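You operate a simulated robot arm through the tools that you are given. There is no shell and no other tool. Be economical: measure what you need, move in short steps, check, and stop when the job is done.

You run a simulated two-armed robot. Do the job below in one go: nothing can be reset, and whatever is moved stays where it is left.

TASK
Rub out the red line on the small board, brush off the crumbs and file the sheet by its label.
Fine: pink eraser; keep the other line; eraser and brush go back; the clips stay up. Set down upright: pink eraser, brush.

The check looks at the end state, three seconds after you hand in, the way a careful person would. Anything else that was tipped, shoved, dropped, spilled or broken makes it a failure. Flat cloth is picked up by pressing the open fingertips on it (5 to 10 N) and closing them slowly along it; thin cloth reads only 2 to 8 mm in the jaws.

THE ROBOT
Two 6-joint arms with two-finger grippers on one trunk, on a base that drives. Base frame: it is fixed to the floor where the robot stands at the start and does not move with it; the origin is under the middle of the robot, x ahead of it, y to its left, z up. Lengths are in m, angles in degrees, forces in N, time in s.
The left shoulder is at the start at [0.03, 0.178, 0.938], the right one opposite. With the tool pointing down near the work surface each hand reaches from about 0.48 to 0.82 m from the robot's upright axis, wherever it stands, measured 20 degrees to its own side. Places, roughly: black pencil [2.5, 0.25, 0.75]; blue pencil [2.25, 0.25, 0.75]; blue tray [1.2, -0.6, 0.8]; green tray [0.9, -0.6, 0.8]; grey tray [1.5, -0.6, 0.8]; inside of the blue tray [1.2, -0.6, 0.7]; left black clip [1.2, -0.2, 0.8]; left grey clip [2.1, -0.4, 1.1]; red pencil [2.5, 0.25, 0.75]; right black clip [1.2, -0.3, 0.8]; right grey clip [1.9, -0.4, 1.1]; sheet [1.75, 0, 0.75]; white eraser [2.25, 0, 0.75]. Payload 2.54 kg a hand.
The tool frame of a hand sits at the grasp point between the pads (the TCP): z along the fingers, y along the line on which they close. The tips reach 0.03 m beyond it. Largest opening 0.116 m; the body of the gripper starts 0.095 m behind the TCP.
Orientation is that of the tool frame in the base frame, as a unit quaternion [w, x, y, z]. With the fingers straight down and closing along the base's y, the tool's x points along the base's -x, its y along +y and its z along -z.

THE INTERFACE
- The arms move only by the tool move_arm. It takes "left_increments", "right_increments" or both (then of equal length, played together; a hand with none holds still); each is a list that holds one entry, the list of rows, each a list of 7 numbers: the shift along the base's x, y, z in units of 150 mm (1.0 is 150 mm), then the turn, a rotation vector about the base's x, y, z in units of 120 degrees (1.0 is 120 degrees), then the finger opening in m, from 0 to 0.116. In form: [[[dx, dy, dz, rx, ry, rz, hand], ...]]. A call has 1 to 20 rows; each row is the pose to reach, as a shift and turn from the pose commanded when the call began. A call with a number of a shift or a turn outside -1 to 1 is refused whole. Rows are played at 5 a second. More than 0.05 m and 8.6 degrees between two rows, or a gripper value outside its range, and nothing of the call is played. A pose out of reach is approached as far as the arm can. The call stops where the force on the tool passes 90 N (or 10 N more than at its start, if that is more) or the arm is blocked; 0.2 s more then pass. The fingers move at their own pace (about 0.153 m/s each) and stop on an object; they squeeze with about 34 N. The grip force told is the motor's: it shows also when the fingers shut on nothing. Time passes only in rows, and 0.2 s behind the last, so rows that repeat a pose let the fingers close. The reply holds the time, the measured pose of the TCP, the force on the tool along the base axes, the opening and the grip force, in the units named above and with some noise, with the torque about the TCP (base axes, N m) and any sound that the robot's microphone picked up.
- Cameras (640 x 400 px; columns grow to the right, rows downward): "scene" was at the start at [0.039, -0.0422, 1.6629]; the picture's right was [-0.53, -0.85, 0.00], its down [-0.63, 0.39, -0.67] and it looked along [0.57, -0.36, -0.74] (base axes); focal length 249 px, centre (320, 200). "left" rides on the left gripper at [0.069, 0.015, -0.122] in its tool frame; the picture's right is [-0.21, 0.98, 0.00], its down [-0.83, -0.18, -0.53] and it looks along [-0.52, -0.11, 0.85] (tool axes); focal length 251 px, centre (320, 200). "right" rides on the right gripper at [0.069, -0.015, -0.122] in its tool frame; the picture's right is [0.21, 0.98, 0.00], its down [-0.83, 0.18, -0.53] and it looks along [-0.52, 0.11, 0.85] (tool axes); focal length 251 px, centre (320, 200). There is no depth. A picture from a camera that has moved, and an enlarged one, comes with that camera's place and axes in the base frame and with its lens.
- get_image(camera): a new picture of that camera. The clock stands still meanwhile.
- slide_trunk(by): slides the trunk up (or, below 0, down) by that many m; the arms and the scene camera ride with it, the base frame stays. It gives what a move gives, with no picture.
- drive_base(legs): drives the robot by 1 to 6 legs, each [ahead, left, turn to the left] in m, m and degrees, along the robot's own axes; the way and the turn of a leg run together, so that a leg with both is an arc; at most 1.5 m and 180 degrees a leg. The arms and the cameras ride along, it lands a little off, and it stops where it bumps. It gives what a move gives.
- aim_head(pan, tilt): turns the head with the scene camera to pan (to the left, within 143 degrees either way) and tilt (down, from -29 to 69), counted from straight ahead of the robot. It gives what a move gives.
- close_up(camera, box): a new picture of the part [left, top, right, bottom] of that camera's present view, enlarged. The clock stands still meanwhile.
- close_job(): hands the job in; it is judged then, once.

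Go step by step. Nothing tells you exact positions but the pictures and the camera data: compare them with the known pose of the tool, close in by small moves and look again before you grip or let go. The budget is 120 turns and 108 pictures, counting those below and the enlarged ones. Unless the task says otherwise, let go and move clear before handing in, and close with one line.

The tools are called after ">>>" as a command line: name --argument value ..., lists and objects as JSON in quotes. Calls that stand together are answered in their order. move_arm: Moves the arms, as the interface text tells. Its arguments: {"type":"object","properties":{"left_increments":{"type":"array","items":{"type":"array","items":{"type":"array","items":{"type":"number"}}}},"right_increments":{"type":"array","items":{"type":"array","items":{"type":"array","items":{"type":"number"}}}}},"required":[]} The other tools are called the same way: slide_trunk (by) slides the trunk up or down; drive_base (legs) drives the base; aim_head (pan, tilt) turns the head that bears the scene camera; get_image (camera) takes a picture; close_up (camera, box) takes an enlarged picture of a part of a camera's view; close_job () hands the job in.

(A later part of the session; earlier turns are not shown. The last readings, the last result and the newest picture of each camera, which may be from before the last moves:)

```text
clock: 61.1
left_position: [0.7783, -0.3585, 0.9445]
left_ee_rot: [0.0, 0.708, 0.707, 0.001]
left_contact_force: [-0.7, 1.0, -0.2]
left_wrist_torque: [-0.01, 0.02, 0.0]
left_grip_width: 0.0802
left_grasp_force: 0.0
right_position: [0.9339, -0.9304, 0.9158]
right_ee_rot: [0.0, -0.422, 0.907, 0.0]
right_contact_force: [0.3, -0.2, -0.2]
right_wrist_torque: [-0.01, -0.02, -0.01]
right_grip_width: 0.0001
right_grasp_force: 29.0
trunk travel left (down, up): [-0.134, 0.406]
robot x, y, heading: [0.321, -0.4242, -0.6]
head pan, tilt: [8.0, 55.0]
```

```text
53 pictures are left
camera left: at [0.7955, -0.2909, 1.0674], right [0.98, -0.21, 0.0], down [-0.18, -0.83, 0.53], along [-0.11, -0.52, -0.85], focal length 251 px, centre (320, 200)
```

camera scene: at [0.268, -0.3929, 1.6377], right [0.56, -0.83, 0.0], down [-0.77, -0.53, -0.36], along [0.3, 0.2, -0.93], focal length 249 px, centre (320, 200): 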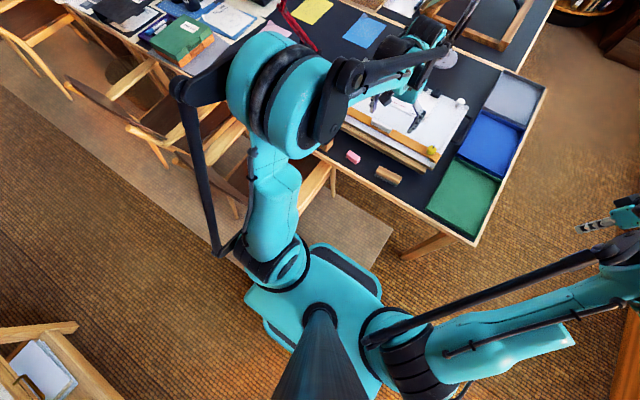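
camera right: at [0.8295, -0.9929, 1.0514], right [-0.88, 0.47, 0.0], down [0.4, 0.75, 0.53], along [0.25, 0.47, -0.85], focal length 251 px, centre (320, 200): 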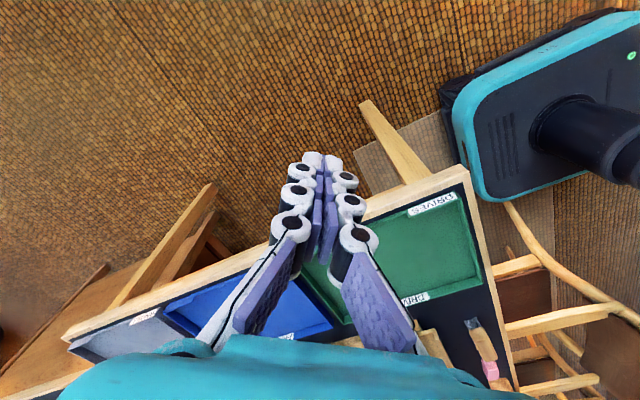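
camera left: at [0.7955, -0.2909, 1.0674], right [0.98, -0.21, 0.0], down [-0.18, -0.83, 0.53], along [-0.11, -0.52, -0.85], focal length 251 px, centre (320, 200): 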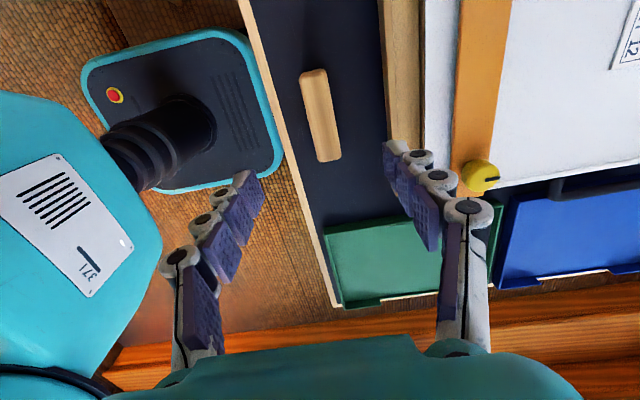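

Brush is standing where it was. Now I drive ahead for the clips, turning the left hand back to straight and out of the view.

>>> move_arm --left_increments '[[[0, 0.0, 0.1, 0, 0, 0.06, 0.08], [0, 0.1, 0.2, 0, 0, 0.12, 0.08], [0, 0.2, 0.3, 0, 0, 0.18, 0.08], [0, 0.3, 0.4, 0, 0, 0.24, 0.08], [0, 0.4, 0.5, 0, 0, 0.3, 0.08], [0, 0.5, 0.6, 0, 0, 0.36, 0.08], [0, 0.6, 0.6, 0, 0, 0.42, 0.08], [0, 0.7, 0.6, 0, 0, 0.48, 0.08], [0, 0.8, 0.6, 0, 0, 0.54, 0.08], [0, 0.9, 0.6, 0, 0, 0.6, 0.08], [0, 1.0, 0.6, 0, 0, 0.66, 0.08], [0, 1.0, 0.6, 0, 0, 0.72, 0.08], [0, 1.0, 0.6, 0, 0, 0.75, 0.08]]]'

>>> drive_base --legs '[[0.11, 0, 0]]'

>>> close_up --camera "scene" --box '[270, 100, 390, 180]'

>>> get_image --camera "left"

```text
clock: 63.9
left_position: [0.7805, -0.2073, 1.0345]
left_ee_rot: [-0.001, -0.001, 1.0, 0.0]
left_contact_force: [0.2, -0.3, 0.3]
left_wrist_torque: [-0.03, -0.01, -0.01]
left_grip_width: 0.08
left_grasp_force: 0.0
right_position: [0.9346, -0.931, 0.9155]
right_ee_rot: [0.0, -0.421, 0.907, 0.0]
right_contact_force: [-0.3, -0.7, -0.5]
right_wrist_torque: [0.02, 0.03, -0.01]
right_grip_width: 0.0003
right_grasp_force: 28.8
trunk travel left (down, up): [-0.134, 0.406]
robot x, y, heading: [0.3212, -0.4222, -0.6]
head pan, tilt: [8.0, 55.0]
```

```text
clock: 65.1
left_position: [0.8914, -0.2099, 1.0338]
left_ee_rot: [-0.002, -0.001, 1.0, 0.0]
left_contact_force: [0.7, -0.6, -0.2]
left_wrist_torque: [0.01, 0.06, 0.0]
left_grip_width: 0.0802
left_grasp_force: 0.1
right_position: [1.0455, -0.9312, 0.9133]
right_ee_rot: [-0.001, -0.421, 0.907, 0.0]
right_contact_force: [0.7, 0.7, 0.5]
right_wrist_torque: [-0.05, 0.06, -0.02]
right_grip_width: 0.0
right_grasp_force: 28.8
trunk travel left (down, up): [-0.134, 0.406]
robot x, y, heading: [0.4329, -0.4277, -0.7]
head pan, tilt: [8.0, 55.0]
```

```text
5.00 times, centred on (330, 140) of scene
camera zoom: at [0.4759, -0.4169, 1.637], right [0.13, -0.99, 0.0], down [-0.81, -0.11, -0.57], along [0.57, 0.07, -0.82], focal length 1245 px, centre (270, 500)
```

zoom: 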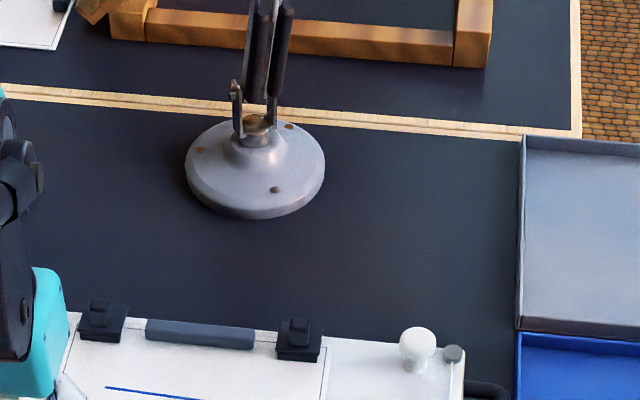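

```text
51 pictures are left
camera left: at [0.8232, -0.1951, 1.1564], right [0.21, 0.98, 0.0], down [0.83, -0.18, 0.53], along [0.52, -0.11, -0.85], focal length 251 px, centre (320, 200)
```

left: 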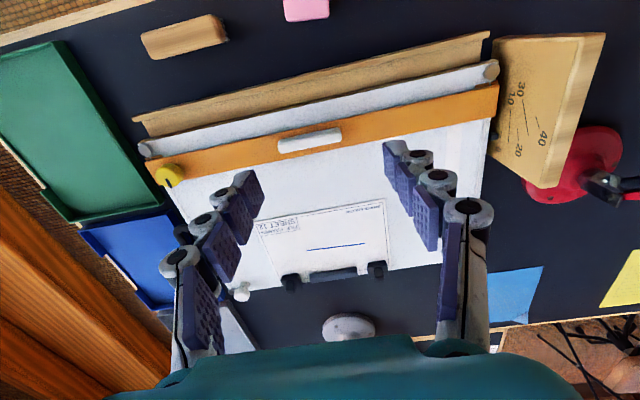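

I bring the left camera nearer the clips to see how they work.

>>> move_arm --left_increments '[[[0.25, -0.1, -0.2, 0, 0, 0, 0.11], [0.5, -0.2, -0.4, 0, 0, 0, 0.11], [0.7, -0.3, -0.6, 0, 0, 0, 0.11], [0.7, -0.3, -0.85, 0, 0, 0, 0.11]]]'

>>> close_up --camera "left" --box '[220, 220, 420, 350]'

```text
refused: row 1 steps farther than a row can; nothing moved
```

```text
3.08 times, centred on (320, 285) of left
camera zoom: at [0.8232, -0.1951, 1.1564], right [0.21, 0.98, 0.0], down [0.83, -0.18, 0.53], along [0.52, -0.11, -0.85], focal length 774 px, centre (320, -62)
```

zoom: 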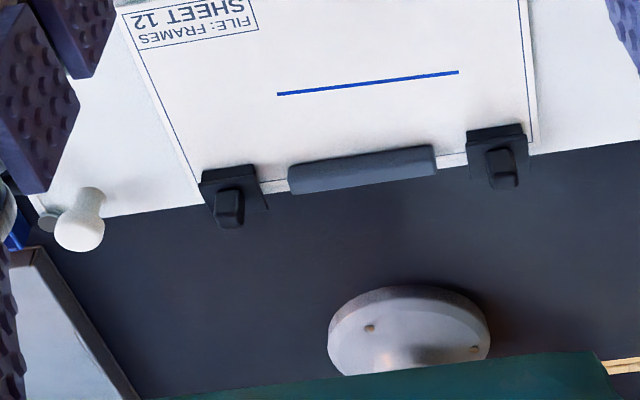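

>>> move_arm --left_increments '[[[0.2, -0.1, -0.15, 0, 0, 0, 0.11], [0.4, -0.2, -0.35, 0, 0, 0, 0.11], [0.6, -0.3, -0.55, 0, 0, 0, 0.11], [0.8, -0.35, -0.75, 0, 0, 0, 0.11], [0.9, -0.35, -0.95, 0, 0, 0, 0.11]]]'

>>> close_up --camera "left" --box '[220, 220, 420, 345]'

```text
clock: 66.3
left_position: [1.0252, -0.2637, 0.8902]
left_ee_rot: [0.0, -0.001, 1.0, 0.0]
left_contact_force: [0.4, 0.8, 0.5]
left_wrist_torque: [0.03, 0.03, 0.0]
left_grip_width: 0.11
left_grasp_force: 0.0
right_position: [1.0448, -0.9315, 0.9139]
right_ee_rot: [0.001, -0.42, 0.907, 0.001]
right_contact_force: [0.4, -0.6, 0.8]
right_wrist_torque: [-0.02, 0.02, -0.02]
right_grip_width: 0.0002
right_grasp_force: 28.5
trunk travel left (down, up): [-0.134, 0.406]
robot x, y, heading: [0.4276, -0.4263, -0.5]
head pan, tilt: [8.0, 55.0]
```

```text
3.20 times, centred on (320, 282) of left
camera zoom: at [0.9577, -0.2483, 1.0132], right [0.21, 0.98, 0.0], down [0.83, -0.18, 0.53], along [0.52, -0.11, -0.85], focal length 805 px, centre (320, -64)
```

zoom: 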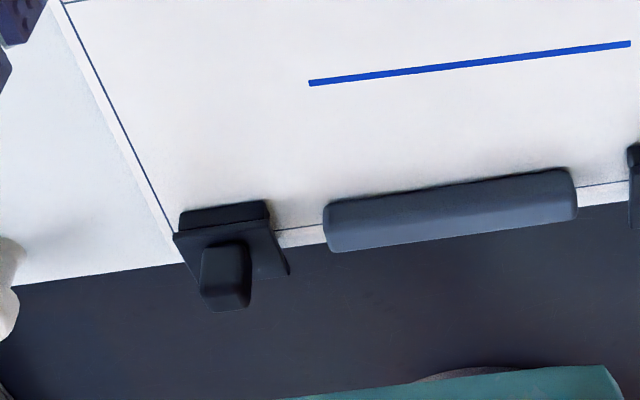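

The nub and jaw shape is not clear from here, so I bring the right hand's camera in from the side.

>>> move_arm --right_increments '[[[0.1, 0.25, 0.0, 0, 0, 0.05, 0.0], [0.2, 0.5, 0.0, 0, 0, 0.11, 0.0], [0.3, 0.75, 0.0, 0, 0, 0.17, 0.0], [0.4, 1.0, 0.0, 0, 0, 0.23, 0.0], [0.5, 1.0, 0.0, 0, 0, 0.29, 0.0], [0.6, 1.0, 0.0, 0, 0, 0.33, 0.0]]]'

>>> move_arm --right_increments '[[[0.0, 0.3, 0.0, 0, 0, 0, 0.0], [0, 0.6, 0.0, 0, 0, 0, 0.0], [0, 0.9, 0.0, 0, 0, 0, 0.0], [0, 1.0, 0.0, 0, 0, 0, 0.0]]]'

>>> get_image --camera "right"

```text
clock: 67.7
left_position: [1.0258, -0.261, 0.8923]
left_ee_rot: [0.0, 0.0, 1.0, 0.0]
left_contact_force: [0.8, 0.1, 0.7]
left_wrist_torque: [-0.04, -0.02, 0.03]
left_grip_width: 0.1099
left_grasp_force: 0.1
right_position: [1.1339, -0.7797, 0.9156]
right_ee_rot: [0.0, -0.705, 0.709, 0.0]
right_contact_force: [0.6, -0.2, 0.5]
right_wrist_torque: [-0.02, 0.0, 0.01]
right_grip_width: 0.0
right_grasp_force: 28.7
trunk travel left (down, up): [-0.134, 0.406]
robot x, y, heading: [0.4332, -0.4287, -0.3]
head pan, tilt: [8.0, 55.0]
```

```text
clock: 68.7
left_position: [1.0254, -0.2625, 0.8909]
left_ee_rot: [0.0, 0.0, 1.0, -0.001]
left_contact_force: [-0.1, 0.1, 0.7]
left_wrist_torque: [0.07, 0.02, -0.01]
left_grip_width: 0.11
left_grasp_force: 0.0
right_position: [1.1336, -0.6326, 0.9142]
right_ee_rot: [0.0, -0.703, 0.711, -0.001]
right_contact_force: [-0.9, 0.3, -0.2]
right_wrist_torque: [0.01, 0.01, 0.01]
right_grip_width: 0.0001
right_grasp_force: 28.8
trunk travel left (down, up): [-0.134, 0.406]
robot x, y, heading: [0.4289, -0.4258, -0.8]
head pan, tilt: [8.0, 55.0]
```

```text
48 pictures are left
camera right: at [1.1474, -0.7015, 1.0352], right [-0.98, -0.2, 0.0], down [-0.17, 0.83, 0.53], along [-0.11, 0.52, -0.85], focal length 251 px, centre (320, 200)
```

right: 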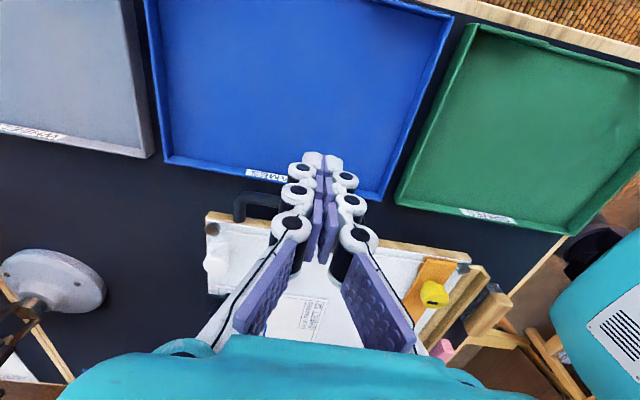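

>>> move_arm --right_increments '[[[-0.15, 0.25, 0.0, 0, 0, 0, 0.0], [-0.3, 0.5, 0.0, 0, 0, 0, 0.0], [-0.4, 0.75, 0.0, 0, 0, 0, 0.0]]]'

>>> get_image --camera "right"

```text
clock: 69.5
left_position: [1.0252, -0.2624, 0.8915]
left_ee_rot: [-0.001, -0.001, 1.0, -0.001]
left_contact_force: [0.1, -0.2, -0.5]
left_wrist_torque: [-0.03, 0.03, 0.04]
left_grip_width: 0.1096
left_grasp_force: 0.0
right_position: [1.0739, -0.5183, 0.9146]
right_ee_rot: [-0.001, -0.703, 0.711, -0.001]
right_contact_force: [-0.1, -0.3, 0.1]
right_wrist_torque: [-0.02, 0.02, -0.02]
right_grip_width: 0.0
right_grasp_force: 29.0
trunk travel left (down, up): [-0.134, 0.406]
robot x, y, heading: [0.4273, -0.4232, -0.4]
head pan, tilt: [8.0, 55.0]
```

```text
47 pictures are left
camera right: at [1.0871, -0.5877, 1.035], right [-0.98, -0.2, 0.0], down [-0.17, 0.83, 0.53], along [-0.11, 0.52, -0.85], focal length 251 px, centre (320, 200)
```

right: 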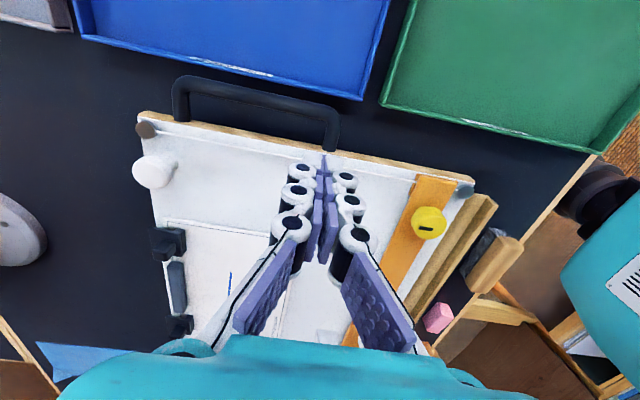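

>>> close_up --camera "right" --box '[130, 210, 230, 340]'

```text
3.08 times, centred on (180, 275) of right
camera zoom: at [1.0871, -0.5877, 1.035], right [-0.98, -0.2, 0.0], down [-0.17, 0.83, 0.53], along [-0.11, 0.52, -0.85], focal length 774 px, centre (751, -31)
```

zoom: 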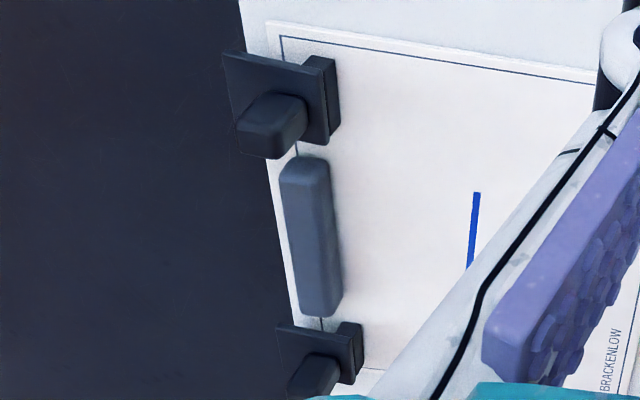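

The clips look like a jaw pad on the sheet with a plate and an upright nub at about [1.226, -0.345, 0.81]. I drive 0.04 m closer, clear the right hand, and go above the right clip with the left hand to try lifting it by its nub.

>>> drive_base --legs '[[0.045, 0, 0]]'

>>> move_arm --left_increments '[[[0.2, -0.15, 0.05, 0, 0, 0, 0.06], [0.4, -0.3, 0.1, 0, 0, 0, 0.06], [0.6, -0.45, 0.1, 0, 0, 0, 0.06], [0.7, -0.53, 0.1, 0, 0, 0, 0.06]]]' --right_increments '[[[0, -0.25, 0.0, 0, 0, 0, 0.0], [0, -0.5, 0.0, 0, 0, 0, 0.0], [0, -0.75, 0.0, 0, 0, 0, 0.0], [0, -0.9, 0, 0, 0, 0, 0.0]]]'

>>> get_image --camera "left"

```text
clock: 70.4
left_position: [1.073, -0.2627, 0.8904]
left_ee_rot: [-0.003, -0.001, 1.0, 0.0]
left_contact_force: [0.4, -0.4, 0.1]
left_wrist_torque: [-0.01, 0.07, -0.01]
left_grip_width: 0.1099
left_grasp_force: 0.2
right_position: [1.1213, -0.5199, 0.9121]
right_ee_rot: [-0.001, -0.704, 0.71, 0.001]
right_contact_force: [0.6, 0.5, -1.0]
right_wrist_torque: [0.0, 0.06, 0.0]
right_grip_width: 0.0002
right_grasp_force: 28.8
trunk travel left (down, up): [-0.134, 0.406]
robot x, y, heading: [0.4731, -0.4257, -0.4]
head pan, tilt: [8.0, 55.0]
```

```text
clock: 71.4
left_position: [1.1763, -0.3434, 0.9068]
left_ee_rot: [-0.002, -0.001, 1.0, 0.0]
left_contact_force: [-0.2, -0.9, -0.7]
left_wrist_torque: [0.02, 0.02, 0.02]
left_grip_width: 0.06
left_grasp_force: 0.0
right_position: [1.1194, -0.6547, 0.9138]
right_ee_rot: [0.0, -0.704, 0.71, 0.001]
right_contact_force: [0.4, 0.2, 0.1]
right_wrist_torque: [0.0, 0.0, 0.01]
right_grip_width: 0.0
right_grasp_force: 28.6
trunk travel left (down, up): [-0.134, 0.406]
robot x, y, heading: [0.4777, -0.4304, -0.4]
head pan, tilt: [8.0, 55.0]
```

```text
45 pictures are left
camera left: at [1.1071, -0.3286, 1.029], right [0.21, 0.98, 0.0], down [0.83, -0.18, 0.53], along [0.52, -0.11, -0.85], focal length 251 px, centre (320, 200)
```

left: 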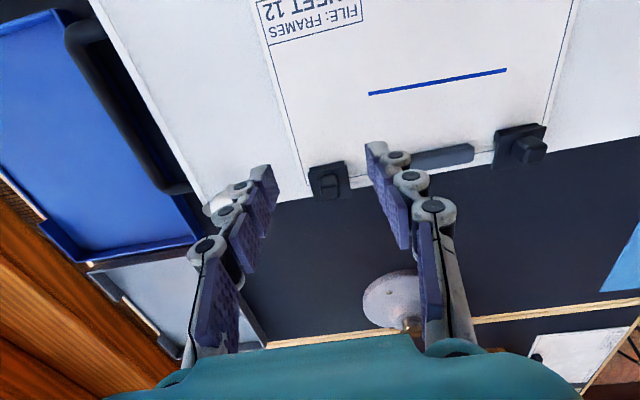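

>>> close_up --camera "left" --box '[270, 120, 390, 220]'

>>> close_up --camera "left" --box '[440, 90, 570, 190]'

```text
4.00 times, centred on (330, 170) of left
camera zoom: at [1.1071, -0.3286, 1.029], right [0.21, 0.98, 0.0], down [0.83, -0.18, 0.53], along [0.52, -0.11, -0.85], focal length 1006 px, centre (280, 320)
```

zoom: 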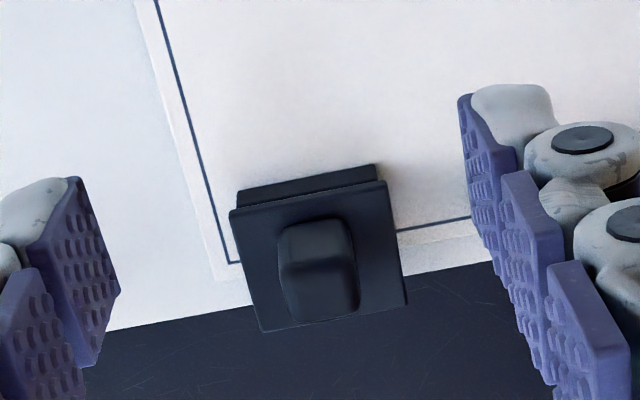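

```text
4.00 times, centred on (505, 140) of left
camera zoom: at [1.1071, -0.3286, 1.029], right [0.21, 0.98, 0.0], down [0.83, -0.18, 0.53], along [0.52, -0.11, -0.85], focal length 1006 px, centre (-420, 440)
```

zoom: 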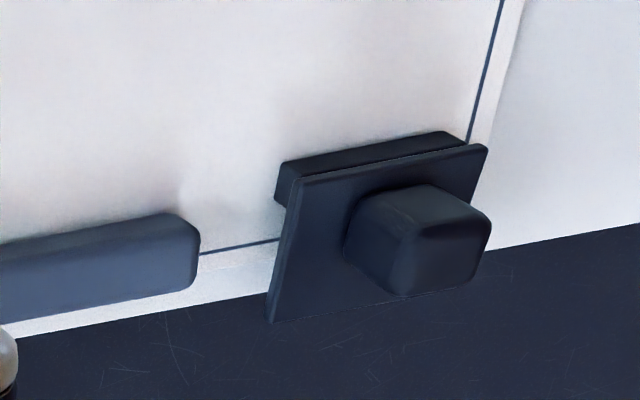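

The nub is about 19 mm wide, centred at [1.226, -0.344]. I go above it with a small opening and lower.

>>> move_arm --left_increments '[[[0.17, 0, 0, 0, 0, 0, 0.04], [0.333, 0, -0.1, 0, 0, 0, 0.04], [0.333, 0, -0.3, 0, 0, 0, 0.04]]]'

>>> close_up --camera "left" --box '[240, 100, 400, 220]'

```text
clock: 72.2
left_position: [1.2264, -0.3416, 0.8621]
left_ee_rot: [-0.001, -0.001, 1.0, 0.0]
left_contact_force: [-0.2, -0.1, -0.2]
left_wrist_torque: [-0.02, 0.02, -0.01]
left_grip_width: 0.04
left_grasp_force: 0.1
right_position: [1.1194, -0.6544, 0.9135]
right_ee_rot: [0.0, -0.704, 0.71, 0.001]
right_contact_force: [-0.7, 0.4, -0.2]
right_wrist_torque: [-0.01, 0.03, 0.01]
right_grip_width: 0.0001
right_grasp_force: 28.3
trunk travel left (down, up): [-0.134, 0.406]
robot x, y, heading: [0.4762, -0.4238, -0.4]
head pan, tilt: [8.0, 55.0]
```

```text
3.33 times, centred on (320, 160) of left
camera zoom: at [1.1576, -0.328, 0.9834], right [0.21, 0.98, 0.0], down [0.83, -0.18, 0.53], along [0.52, -0.11, -0.85], focal length 838 px, centre (320, 333)
```

zoom: 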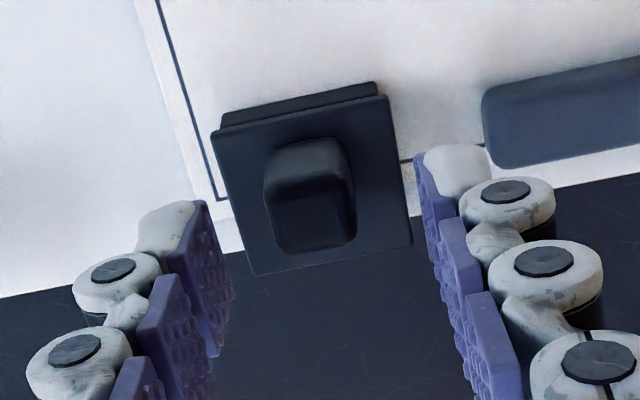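

>>> move_arm --left_increments '[[[0, -0.02, -0.08, 0, 0, 0, 0.04], [0, -0.02, -0.16, 0, 0, 0, 0.04], [0, -0.02, -0.18, 0, 0, 0, 0.04]]]'

>>> close_up --camera "left" --box '[240, 100, 400, 220]'

```text
clock: 73.0
left_position: [1.2257, -0.3449, 0.8341]
left_ee_rot: [-0.001, -0.001, 1.0, 0.0]
left_contact_force: [-1.3, 0.7, 0.3]
left_wrist_torque: [0.03, -0.02, -0.01]
left_grip_width: 0.0405
left_grasp_force: 0.6
right_position: [1.12, -0.6546, 0.9141]
right_ee_rot: [0.0, -0.703, 0.711, 0.0]
right_contact_force: [0.0, 0.8, 0.4]
right_wrist_torque: [-0.01, 0.0, -0.03]
right_grip_width: 0.0
right_grasp_force: 28.5
trunk travel left (down, up): [-0.134, 0.406]
robot x, y, heading: [0.4753, -0.425, -0.5]
head pan, tilt: [8.0, 55.0]
```

```text
3.33 times, centred on (320, 160) of left
camera zoom: at [1.1573, -0.3308, 0.9566], right [0.21, 0.98, 0.0], down [0.83, -0.18, 0.53], along [0.52, -0.11, -0.85], focal length 838 px, centre (320, 333)
```

zoom: 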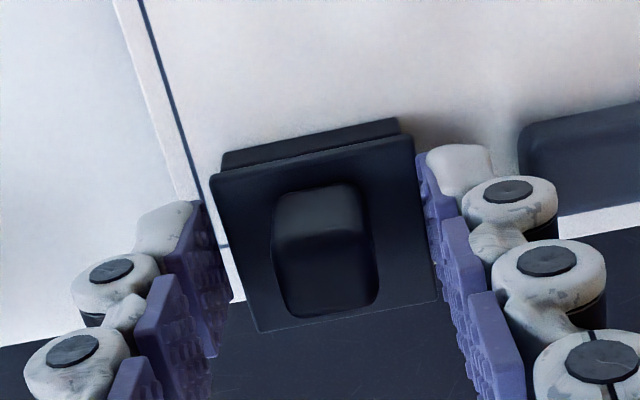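

The tips may be beside the plate, so I raise 6 mm and close on the nub.

>>> move_arm --left_increments '[[[0, 0, 0.045, 0, 0, 0, 0.04], [0, 0, 0.045, 0, 0, 0, 0.03], [0, 0, 0.045, 0, 0, 0, 0.015], [0, 0, 0.045, 0, 0, 0, 0.01]]]'

>>> close_up --camera "left" --box '[240, 100, 400, 220]'

```text
clock: 74.0
left_position: [1.2259, -0.3448, 0.8413]
left_ee_rot: [0.0, -0.001, 1.0, 0.001]
left_contact_force: [-1.1, 5.1, 0.1]
left_wrist_torque: [0.21, 0.01, -0.11]
left_grip_width: 0.0173
left_grasp_force: 42.9
right_position: [1.1192, -0.6534, 0.9132]
right_ee_rot: [0.0, -0.703, 0.711, 0.0]
right_contact_force: [0.0, -0.2, 0.1]
right_wrist_torque: [0.01, 0.01, -0.01]
right_grip_width: 0.0001
right_grasp_force: 28.4
trunk travel left (down, up): [-0.134, 0.406]
robot x, y, heading: [0.4739, -0.4291, -0.5]
head pan, tilt: [8.0, 55.0]
```

```text
3.33 times, centred on (320, 160) of left
camera zoom: at [1.1572, -0.33, 0.9639], right [0.21, 0.98, 0.0], down [0.83, -0.18, 0.53], along [0.52, -0.11, -0.85], focal length 838 px, centre (320, 333)
```

zoom: 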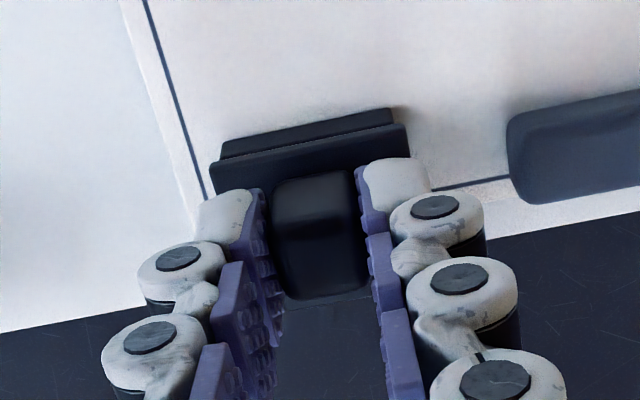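

Nub gripped (17 mm). I lift gently and watch the force.

>>> move_arm --left_increments '[[[0, 0, 0.01, 0, 0, 0, 0.01], [0, 0, 0.02, 0, 0, 0, 0.01], [0, 0, 0.03, 0, 0, 0, 0.01], [0, 0, 0.04, 0, 0, 0, 0.01]]]'

>>> close_up --camera "left" --box '[240, 100, 400, 220]'

```text
clock: 75.0
left_position: [1.2254, -0.3453, 0.8481]
left_ee_rot: [-0.001, -0.001, 1.0, 0.0]
left_contact_force: [-3.4, 7.4, -3.1]
left_wrist_torque: [0.22, 0.01, -0.1]
left_grip_width: 0.0172
left_grasp_force: 43.0
right_position: [1.1182, -0.6544, 0.9136]
right_ee_rot: [-0.001, -0.704, 0.71, 0.0]
right_contact_force: [-0.5, 0.0, 0.7]
right_wrist_torque: [0.0, 0.01, -0.04]
right_grip_width: 0.0
right_grasp_force: 28.9
trunk travel left (down, up): [-0.134, 0.406]
robot x, y, heading: [0.4751, -0.4264, -0.6]
head pan, tilt: [8.0, 55.0]
```

```text
3.33 times, centred on (320, 160) of left
camera zoom: at [1.1568, -0.3299, 0.9696], right [0.21, 0.98, 0.0], down [0.83, -0.18, 0.53], along [0.52, -0.11, -0.85], focal length 838 px, centre (320, 333)
```

zoom: 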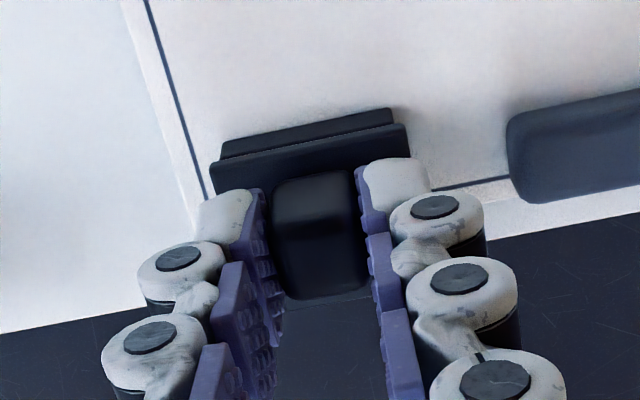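

The view did not shift relative to the board, so the board itself may be rising with the clip. I lower back and compare.

>>> move_arm --left_increments '[[[0, 0, -0.015, 0, 0, 0, 0.01], [0, 0, -0.03, 0, 0, 0, 0.01], [0, 0, -0.042, 0, 0, 0, 0.01]]]'

>>> close_up --camera "left" --box '[240, 100, 400, 220]'

```text
clock: 75.8
left_position: [1.2255, -0.3435, 0.8423]
left_ee_rot: [0.0, -0.001, 1.0, -0.001]
left_contact_force: [2.6, 9.3, 3.9]
left_wrist_torque: [0.26, -0.16, -0.13]
left_grip_width: 0.0173
left_grasp_force: 43.0
right_position: [1.1186, -0.654, 0.9146]
right_ee_rot: [-0.001, -0.704, 0.71, -0.001]
right_contact_force: [-0.3, -0.5, -0.4]
right_wrist_torque: [0.03, -0.03, -0.01]
right_grip_width: 0.0001
right_grasp_force: 28.7
trunk travel left (down, up): [-0.134, 0.406]
robot x, y, heading: [0.4754, -0.4286, -0.4]
head pan, tilt: [8.0, 55.0]
```

```text
3.33 times, centred on (320, 160) of left
camera zoom: at [1.1571, -0.3299, 0.9637], right [0.21, 0.98, 0.0], down [0.83, -0.18, 0.53], along [0.52, -0.11, -0.85], focal length 838 px, centre (320, 333)
```

zoom: 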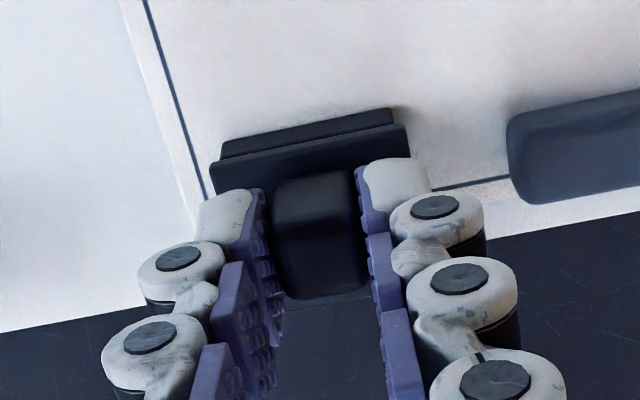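

The board tilted with it, so the clip doesn't pull straight up; it probably hinges at its rear edge and flips up. I try rotating the nub backward about that edge by a small angle.

>>> move_arm --left_increments '[[[0.018, 0, 0.006, 0, 0.028, 0, 0.01], [0.036, 0, 0.012, 0, 0.056, 0, 0.01], [0.054, 0, 0.016, 0, 0.083, 0, 0.01], [0.054, 0, 0.016, 0, 0.083, 0, 0.01]]]'

>>> close_up --camera "left" --box '[240, 100, 400, 220]'

```text
clock: 76.8
left_position: [1.2331, -0.3448, 0.8446]
left_ee_rot: [-0.087, 0.0, 0.996, 0.0]
left_contact_force: [3.8, 13.0, 11.8]
left_wrist_torque: [0.32, -0.48, -0.13]
left_grip_width: 0.0175
left_grasp_force: 42.9
right_position: [1.1181, -0.6539, 0.9143]
right_ee_rot: [-0.001, -0.704, 0.71, 0.0]
right_contact_force: [0.1, -0.5, 0.7]
right_wrist_torque: [0.02, -0.01, 0.0]
right_grip_width: 0.0001
right_grasp_force: 28.8
trunk travel left (down, up): [-0.134, 0.406]
robot x, y, heading: [0.4772, -0.4232, -0.1]
head pan, tilt: [8.0, 55.0]
```

```text
3.33 times, centred on (320, 160) of left
camera zoom: at [1.1864, -0.3298, 0.9766], right [0.21, 0.98, -0.04], down [0.91, -0.18, 0.38], along [0.37, -0.11, -0.92], focal length 838 px, centre (320, 333)
```

zoom: 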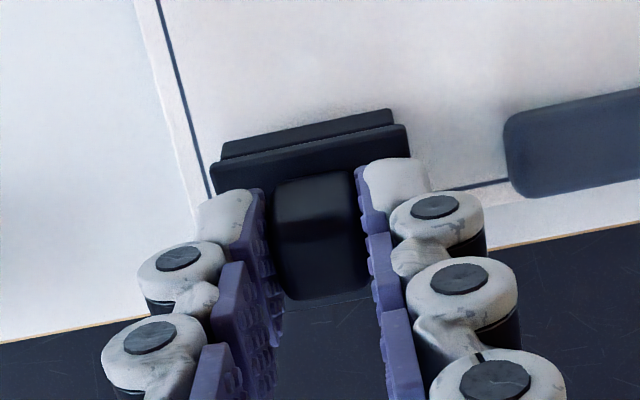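

The clip rotates with the hand about its rear edge. I continue the rotation.

>>> move_arm --left_increments '[[[0.028, 0, 0.004, 0, 0.042, 0, 0.01], [0.056, 0, 0.006, 0, 0.083, 0, 0.01], [0.083, 0, 0.005, 0, 0.125, 0, 0.01], [0.111, 0, 0.003, 0, 0.167, 0, 0.01], [0.139, 0, -0.004, 0, 0.208, 0, 0.01], [0.166, 0, -0.011, 0, 0.25, 0, 0.01], [0.166, 0, -0.011, 0, 0.25, 0, 0.01]]]'

>>> get_image --camera "left"

>>> get_image --camera "scene"

```text
clock: 78.4
left_position: [1.1708, -0.3386, 0.858]
left_ee_rot: [-0.218, -0.002, 0.976, -0.003]
left_contact_force: [0.5, -0.3, -0.1]
left_wrist_torque: [-0.02, 0.03, 0.01]
left_grip_width: 0.0099
left_grasp_force: 0.1
left hand out of reach, approached as far as the arm can: row 1, 2, 3, 4, 5, 6, 7
right_position: [1.1194, -0.6547, 0.9142]
right_ee_rot: [-0.001, -0.704, 0.71, 0.001]
right_contact_force: [-0.2, 0.1, -0.5]
right_wrist_torque: [-0.03, -0.01, 0.01]
right_grip_width: 0.0001
right_grasp_force: 28.7
trunk travel left (down, up): [-0.134, 0.406]
robot x, y, heading: [0.472, -0.427, -0.5]
head pan, tilt: [8.0, 55.0]
```

```text
36 pictures are left
camera left: at [1.1622, -0.3222, 0.9971], right [0.19, 0.98, -0.1], down [0.98, -0.18, 0.13], along [0.11, -0.12, -0.99], focal length 251 px, centre (320, 200)
```

left: 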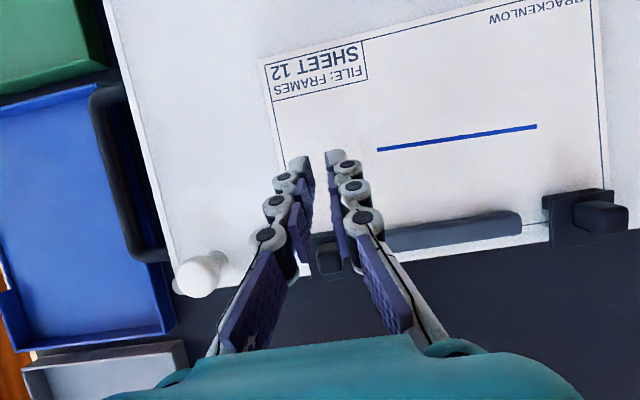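

```text
35 pictures are left
camera scene: at [0.5188, -0.4173, 1.6371], right [0.13, -0.99, 0.0], down [-0.81, -0.11, -0.57], along [0.57, 0.07, -0.82], focal length 249 px, centre (320, 200)
```

scene: 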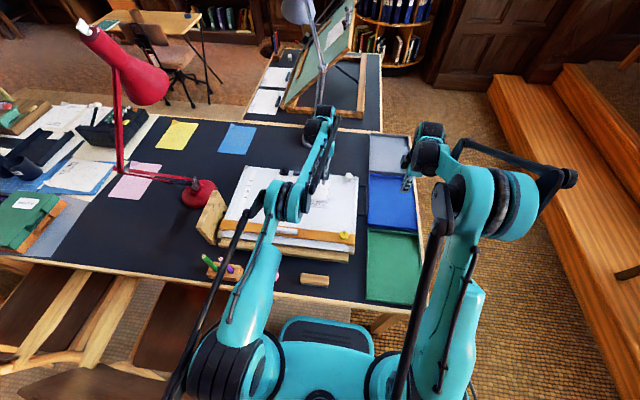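

The arm ran out of reach and slipped off the nub, harmlessly. I raise the hand, straighten it, drive 0.08 m closer and retry.

>>> move_arm --left_increments '[[[-0.1, 0, 0.15, 0, -0.05, 0, 0.04], [-0.2, 0, 0.3, 0, -0.1, 0, 0.04], [-0.3, 0, 0.4, 0, -0.15, 0, 0.04], [-0.4, 0, 0.5, 0, -0.21, 0, 0.04], [-0.5, 0, 0.5, 0, -0.25, 0, 0.04], [-0.5, 0, 0.5, 0, -0.29, 0, 0.04], [-0.5, 0, 0.5, 0, -0.333, 0, 0.04]]]'

>>> drive_base --legs '[[0.08, 0, 0]]'

>>> get_image --camera "left"

```text
clock: 80.0
left_position: [1.0964, -0.3386, 0.9308]
left_ee_rot: [0.128, 0.0, 0.992, -0.004]
left_contact_force: [-0.6, -1.5, -0.7]
left_wrist_torque: [0.02, 0.02, -0.01]
left_grip_width: 0.0399
left_grasp_force: 0.0
right_position: [1.1191, -0.6548, 0.9146]
right_ee_rot: [0.0, -0.704, 0.71, 0.0]
right_contact_force: [-0.6, -0.5, 0.3]
right_wrist_torque: [-0.01, -0.01, -0.01]
right_grip_width: 0.0002
right_grasp_force: 28.6
trunk travel left (down, up): [-0.134, 0.406]
robot x, y, heading: [0.4775, -0.4295, -0.5]
head pan, tilt: [8.0, 55.0]
```

```text
clock: 81.1
left_position: [1.1783, -0.3352, 0.9304]
left_ee_rot: [0.127, 0.0, 0.992, -0.004]
left_contact_force: [0.2, 0.0, -0.3]
left_wrist_torque: [0.04, 0.04, 0.03]
left_grip_width: 0.04
left_grasp_force: 0.0
right_position: [1.2031, -0.6511, 0.9132]
right_ee_rot: [0.0, -0.704, 0.71, 0.0]
right_contact_force: [0.3, 0.0, -0.3]
right_wrist_torque: [0.02, 0.05, 0.01]
right_grip_width: 0.0
right_grasp_force: 28.7
trunk travel left (down, up): [-0.134, 0.406]
robot x, y, heading: [0.5527, -0.424, -0.5]
head pan, tilt: [8.0, 55.0]
```

```text
34 pictures are left
camera left: at [1.0812, -0.3194, 1.0317], right [0.21, 0.98, 0.05], down [0.67, -0.17, 0.73], along [0.72, -0.12, -0.69], focal length 251 px, centre (320, 200)
```

left: 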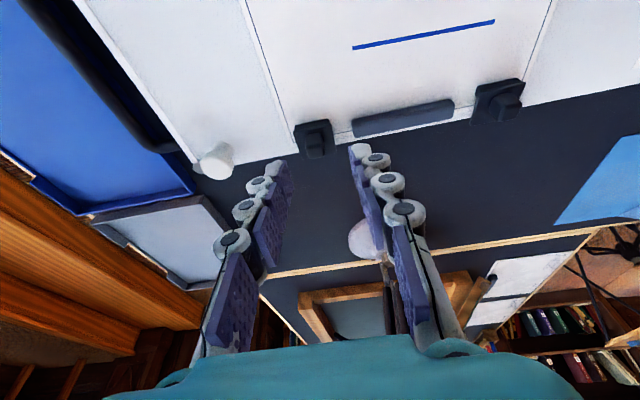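

The clip is closed again. Since the fingers grip the nub along y, I can grip it with the hand tilted back about 40° and rotate through a larger angle. I pre-position so.

>>> move_arm --left_increments '[[[-0.01, -0.01, -0.06, 0, -0.05, 0, 0.04], [-0.02, -0.03, -0.15, 0, -0.1, 0, 0.04], [-0.03, -0.05, -0.25, 0, -0.15, 0, 0.04], [-0.049, -0.062, -0.33, 0, -0.21, 0, 0.04]]]'

>>> get_image --camera "left"

```text
clock: 82.1
left_position: [1.1707, -0.3446, 0.8822]
left_ee_rot: [0.341, 0.0, 0.94, -0.005]
left_contact_force: [0.9, 0.8, -0.6]
left_wrist_torque: [0.03, -0.01, 0.01]
left_grip_width: 0.04
left_grasp_force: 0.1
right_position: [1.2004, -0.6523, 0.9142]
right_ee_rot: [0.001, -0.704, 0.71, 0.001]
right_contact_force: [-0.4, 0.8, 0.6]
right_wrist_torque: [-0.03, 0.02, 0.02]
right_grip_width: 0.0
right_grasp_force: 28.6
trunk travel left (down, up): [-0.134, 0.406]
robot x, y, heading: [0.5566, -0.4251, -0.4]
head pan, tilt: [8.0, 55.0]
```

```text
33 pictures are left
camera left: at [1.0394, -0.3293, 0.9317], right [0.17, 0.98, 0.13], down [0.29, -0.17, 0.94], along [0.94, -0.12, -0.31], focal length 251 px, centre (320, 200)
```

left: 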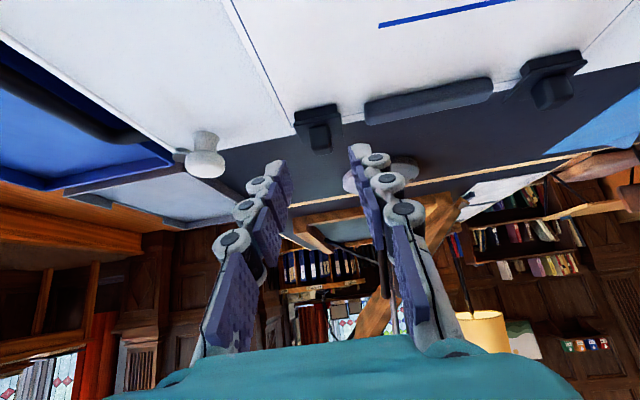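

>>> move_arm --left_increments '[[[0.09, 0, -0.1, 0, 0, 0, 0.036], [0.17, 0, -0.2, 0, 0, 0, 0.036], [0.23, 0, -0.27, 0, 0, 0, 0.036], [0.26, 0, -0.3, 0, 0, 0, 0.036], [0.26, 0, -0.3, 0, 0, 0, 0.036]]]'

>>> close_up --camera "left" --box '[220, 80, 420, 220]'

```text
clock: 83.3
left_position: [1.2099, -0.3445, 0.8371]
left_ee_rot: [0.34, -0.001, 0.94, -0.004]
left_contact_force: [0.0, -0.1, 0.6]
left_wrist_torque: [-0.03, -0.01, 0.02]
left_grip_width: 0.036
left_grasp_force: 0.1
right_position: [1.2011, -0.6519, 0.9136]
right_ee_rot: [0.0, -0.705, 0.709, 0.0]
right_contact_force: [-0.1, -0.7, 0.0]
right_wrist_torque: [0.01, -0.01, -0.01]
right_grip_width: 0.0
right_grasp_force: 28.7
trunk travel left (down, up): [-0.134, 0.406]
robot x, y, heading: [0.5574, -0.4261, -0.2]
head pan, tilt: [8.0, 55.0]
```

```text
2.86 times, centred on (320, 150) of left
camera zoom: at [1.0784, -0.3288, 0.8868], right [0.17, 0.98, 0.13], down [0.29, -0.17, 0.94], along [0.94, -0.12, -0.32], focal length 718 px, centre (320, 343)
```

zoom: 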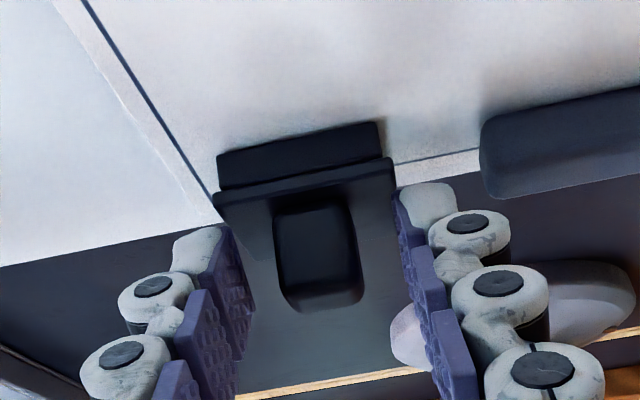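

>>> move_arm --left_increments '[[[0, 0, 0, 0, 0, 0, 0.01], [0, 0, 0, 0, 0, 0, 0.01], [0.037, 0, 0.027, 0, 0.0625, 0, 0.01], [0.077, 0, 0.048, 0, 0.125, 0, 0.01], [0.119, 0, 0.064, 0, 0.1875, 0, 0.01], [0.163, 0, 0.074, 0, 0.25, 0, 0.01], [0.163, 0, 0.074, 0, 0.25, 0, 0.01]]]'

>>> get_image --camera "left"

```text
clock: 84.9
left_position: [1.2317, -0.3431, 0.8495]
left_ee_rot: [0.084, -0.002, 0.996, -0.003]
left_contact_force: [-14.7, -0.8, 9.4]
left_wrist_torque: [0.04, 0.47, -0.36]
left_grip_width: 0.0176
left_grasp_force: 43.2
right_position: [1.1986, -0.6513, 0.9153]
right_ee_rot: [0.001, -0.704, 0.71, -0.001]
right_contact_force: [-0.2, 1.4, -1.1]
right_wrist_torque: [0.0, 0.05, 0.02]
right_grip_width: 0.0
right_grasp_force: 28.6
trunk travel left (down, up): [-0.134, 0.406]
robot x, y, heading: [0.5569, -0.4221, -0.3]
head pan, tilt: [8.0, 55.0]
```

```text
31 pictures are left
camera left: at [1.143, -0.3291, 0.958], right [0.21, 0.98, 0.03], down [0.72, -0.17, 0.67], along [0.66, -0.12, -0.74], focal length 251 px, centre (320, 200)
```

left: 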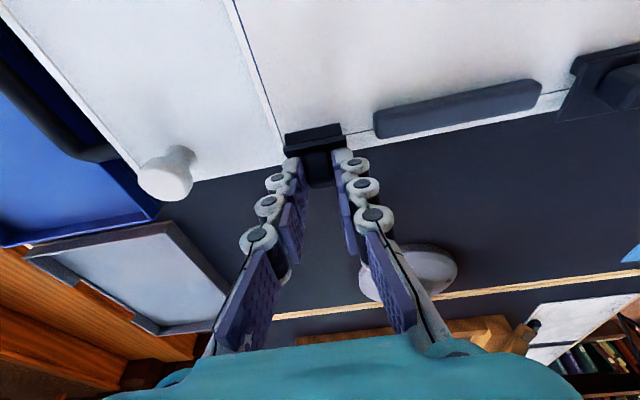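

The clip follows with modest force. I carry the rotation on in two stages.

>>> move_arm --left_increments '[[[0.042, 0, 0.008, 0, 0.0625, 0, 0.01], [0.084, 0, 0.007, 0, 0.125, 0, 0.01], [0.128, 0, 0, 0, 0.1875, 0, 0.01], [0.128, 0, 0, 0, 0.1875, 0, 0.01]]]'

>>> close_up --camera "left" --box '[220, 80, 420, 220]'

```text
clock: 85.9
left_position: [1.251, -0.3435, 0.8515]
left_ee_rot: [-0.11, -0.002, 0.994, -0.003]
left_contact_force: [-7.2, -1.1, 27.2]
left_wrist_torque: [-0.13, 0.51, -0.35]
left_grip_width: 0.0175
left_grasp_force: 42.7
right_position: [1.1985, -0.6503, 0.9165]
right_ee_rot: [0.0, -0.705, 0.709, -0.001]
right_contact_force: [-0.4, 0.0, -0.2]
right_wrist_torque: [-0.02, 0.01, 0.05]
right_grip_width: 0.0
right_grasp_force: 28.8
trunk travel left (down, up): [-0.134, 0.406]
robot x, y, heading: [0.5546, -0.4211, -0.5]
head pan, tilt: [8.0, 55.0]
```

```text
2.86 times, centred on (320, 150) of left
camera zoom: at [1.2104, -0.3291, 0.9854], right [0.2, 0.98, -0.05], down [0.92, -0.17, 0.34], along [0.32, -0.12, -0.94], focal length 718 px, centre (320, 343)
```

zoom: 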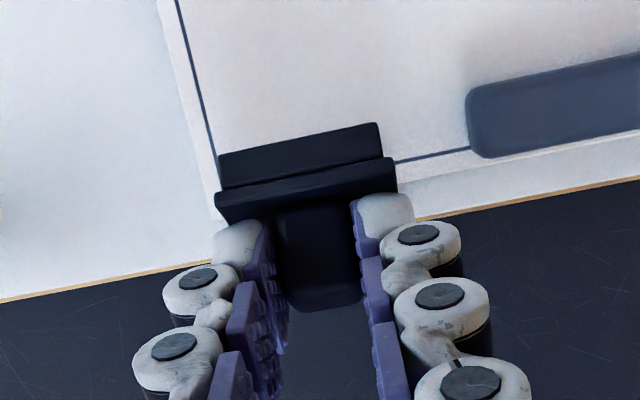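

The clip is now about 52° open. I go a little further, then release to see whether it stays up.

>>> move_arm --left_increments '[[[0.04, 0, 0.003, 0, 0.0625, 0, 0.01], [0.08, 0, -0.01, 0, 0.125, 0, 0.01], [0.12, 0, -0.03, 0, 0.18, 0, 0.01]]]'

>>> move_arm --left_increments '[[[0, 0, 0, 0, 0, 0, 0.03], [0, 0, 0, 0, 0, 0, 0.036], [0, 0, 0.1, 0, 0, 0, 0.036], [-0.05, 0, 0.3, 0, -0.05, 0, 0.036], [-0.1, 0, 0.5, 0, -0.11, 0, 0.036], [-0.25, 0, 0.6, 0, -0.17, 0, 0.036], [-0.4, 0, 0.6, 0, -0.23, 0, 0.036]]]'

>>> get_image --camera "left"

```text
clock: 86.7
left_position: [1.2538, -0.344, 0.8471]
left_ee_rot: [-0.218, -0.004, 0.976, -0.006]
left_contact_force: [44.6, -3.3, 21.6]
left_wrist_torque: [-0.48, -1.84, -1.0]
left_grip_width: 0.0178
left_grasp_force: 43.4
left hand out of reach, approached as far as the arm can: row 2, 3
right_position: [1.204, -0.651, 0.9123]
right_ee_rot: [-0.001, -0.705, 0.709, 0.001]
right_contact_force: [-0.1, 0.2, -0.1]
right_wrist_torque: [0.0, 0.0, 0.01]
right_grip_width: 0.0004
right_grasp_force: 28.4
trunk travel left (down, up): [-0.134, 0.406]
robot x, y, heading: [0.5571, -0.425, -0.3]
head pan, tilt: [8.0, 55.0]
```

```text
clock: 88.3
left_position: [1.1893, -0.3438, 0.9399]
left_ee_rot: [0.02, -0.002, 1.0, -0.007]
left_contact_force: [-0.5, 0.0, 0.3]
left_wrist_torque: [0.02, -0.05, 0.01]
left_grip_width: 0.0359
left_grasp_force: 0.0
right_position: [1.2005, -0.6516, 0.914]
right_ee_rot: [0.0, -0.705, 0.71, 0.001]
right_contact_force: [-0.6, -0.2, -0.5]
right_wrist_torque: [0.0, -0.01, 0.01]
right_grip_width: 0.0004
right_grasp_force: 28.9
trunk travel left (down, up): [-0.134, 0.406]
robot x, y, heading: [0.5609, -0.4268, -0.5]
head pan, tilt: [8.0, 55.0]
```

```text
29 pictures are left
camera left: at [1.1158, -0.3281, 1.0587], right [0.21, 0.98, 0.0], down [0.8, -0.17, 0.57], along [0.56, -0.12, -0.82], focal length 251 px, centre (320, 200)
```

left: 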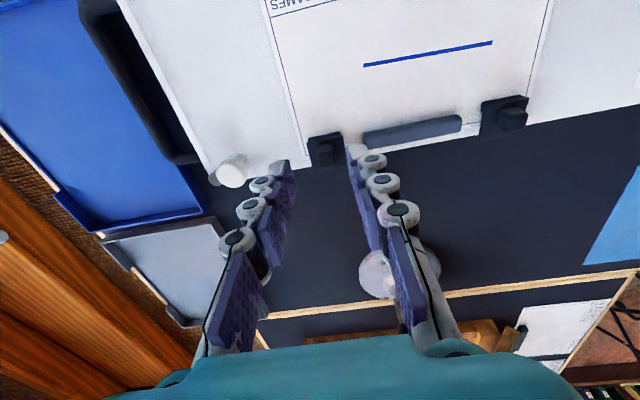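

>>> close_up --camera "left" --box '[280, 80, 540, 190]'

```text
2.46 times, centred on (410, 135) of left
camera zoom: at [1.1158, -0.3281, 1.0587], right [0.21, 0.98, 0.0], down [0.8, -0.17, 0.57], along [0.56, -0.12, -0.82], focal length 619 px, centre (98, 360)
```

zoom: 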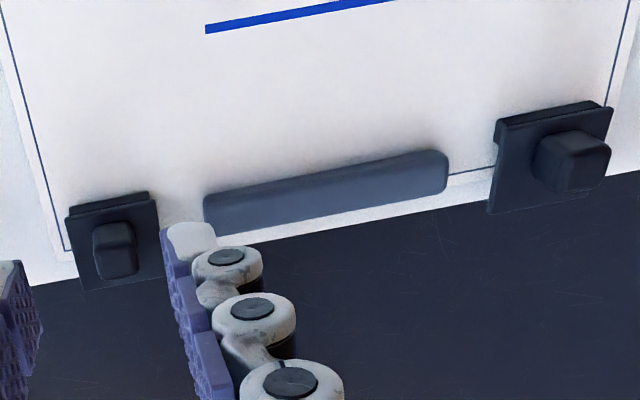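

The clip sprang shut: the last part was out of reach, so it only opened about half way. I raise the trunk a bit and come 0.04 m closer so I can make the full stroke.

>>> slide_trunk --by 0.08

>>> drive_base --legs '[[0.04, 0, 0]]'

```text
clock: 89.5
left_position: [1.1901, -0.3433, 1.0181]
left_ee_rot: [0.018, -0.001, 1.0, -0.006]
left_contact_force: [-0.1, 0.2, -0.1]
left_wrist_torque: [-0.01, -0.02, 0.01]
left_grip_width: 0.036
left_grasp_force: 0.0
right_position: [1.2011, -0.6498, 0.9934]
right_ee_rot: [0.0, -0.705, 0.709, -0.001]
right_contact_force: [1.2, 0.2, 0.8]
right_wrist_torque: [0.02, 0.0, 0.04]
right_grip_width: 0.0001
right_grasp_force: 28.3
trunk travel left (down, up): [-0.214, 0.326]
robot x, y, heading: [0.5552, -0.4222, -0.5]
head pan, tilt: [8.0, 55.0]
```

```text
clock: 90.3
left_position: [1.2332, -0.3439, 1.0179]
left_ee_rot: [0.018, -0.003, 1.0, -0.006]
left_contact_force: [0.3, 0.0, -0.2]
left_wrist_torque: [0.02, 0.07, 0.01]
left_grip_width: 0.036
left_grasp_force: 0.0
right_position: [1.2437, -0.6513, 0.991]
right_ee_rot: [-0.001, -0.705, 0.709, 0.001]
right_contact_force: [1.5, -0.1, -0.1]
right_wrist_torque: [0.02, 0.11, 0.0]
right_grip_width: 0.0001
right_grasp_force: 28.9
trunk travel left (down, up): [-0.214, 0.326]
robot x, y, heading: [0.5944, -0.4258, -0.3]
head pan, tilt: [8.0, 55.0]
```

>>> move_arm --left_increments '[[[-0.1, 0, -0.1, 0, -0.06, 0, 0.036], [-0.2, 0, -0.25, 0, -0.12, 0, 0.036], [-0.3, 0, -0.4, 0, -0.18, 0, 0.036], [-0.4, 0, -0.55, 0, -0.24, 0, 0.036], [-0.489, 0, -0.7, 0, -0.3, 0, 0.036], [-0.489, 0, -0.85, 0, -0.35, 0, 0.036], [-0.489, 0, -0.98, 0, -0.4, 0, 0.036]]]'

```text
clock: 91.9
left_position: [1.2258, -0.3632, 0.9404]
left_ee_rot: [0.422, 0.001, 0.907, -0.006]
left_contact_force: [0.2, 0.6, 0.1]
left_wrist_torque: [0.01, 0.0, -0.01]
left_grip_width: 0.0358
left_grasp_force: 0.1
left hand out of reach, approached as far as the arm can: row 5, 6, 7
right_position: [1.2417, -0.6513, 0.993]
right_ee_rot: [-0.001, -0.705, 0.71, -0.001]
right_contact_force: [-0.4, 0.1, -0.4]
right_wrist_torque: [0.03, 0.02, 0.01]
right_grip_width: 0.0
right_grasp_force: 28.5
trunk travel left (down, up): [-0.214, 0.326]
robot x, y, heading: [0.5933, -0.4242, -0.5]
head pan, tilt: [8.0, 55.0]
```

That tilt is too close in; I use a start tilt of -38° instead.

>>> move_arm --left_increments '[[[-0.1, 0.06, -0.1, 0, 0.05, 0, 0.036], [-0.2, 0.125, -0.25, 0, 0.1, 0, 0.036], [-0.311, 0.125, -0.431, 0, 0.1, 0, 0.036]]]'

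>>> get_image --camera "left"

```text
clock: 92.7
left_position: [1.1982, -0.3478, 0.8985]
left_ee_rot: [0.324, -0.001, 0.946, -0.005]
left_contact_force: [-0.3, 0.6, 0.0]
left_wrist_torque: [0.03, 0.03, -0.03]
left_grip_width: 0.0361
left_grasp_force: 0.1
left hand out of reach, approached as far as the arm can: row 3
right_position: [1.2413, -0.6525, 0.9935]
right_ee_rot: [0.0, -0.704, 0.71, 0.0]
right_contact_force: [1.4, -1.3, -0.5]
right_wrist_torque: [0.01, 0.01, -0.05]
right_grip_width: 0.0
right_grasp_force: 28.6
trunk travel left (down, up): [-0.214, 0.326]
robot x, y, heading: [0.5959, -0.4245, -0.6]
head pan, tilt: [8.0, 55.0]
```

```text
27 pictures are left
camera left: at [1.0694, -0.3316, 0.9525], right [0.17, 0.98, 0.12], down [0.32, -0.17, 0.93], along [0.93, -0.12, -0.34], focal length 251 px, centre (320, 200)
```

left: 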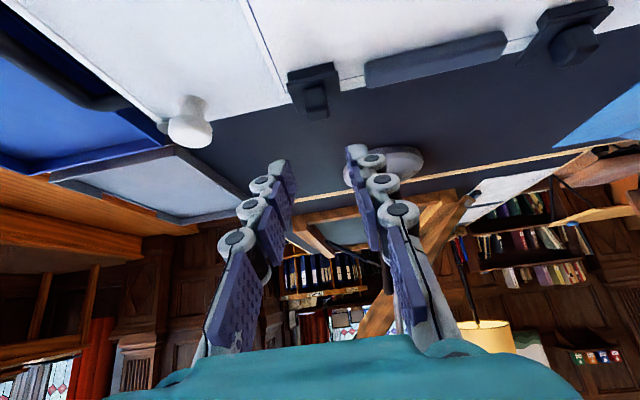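

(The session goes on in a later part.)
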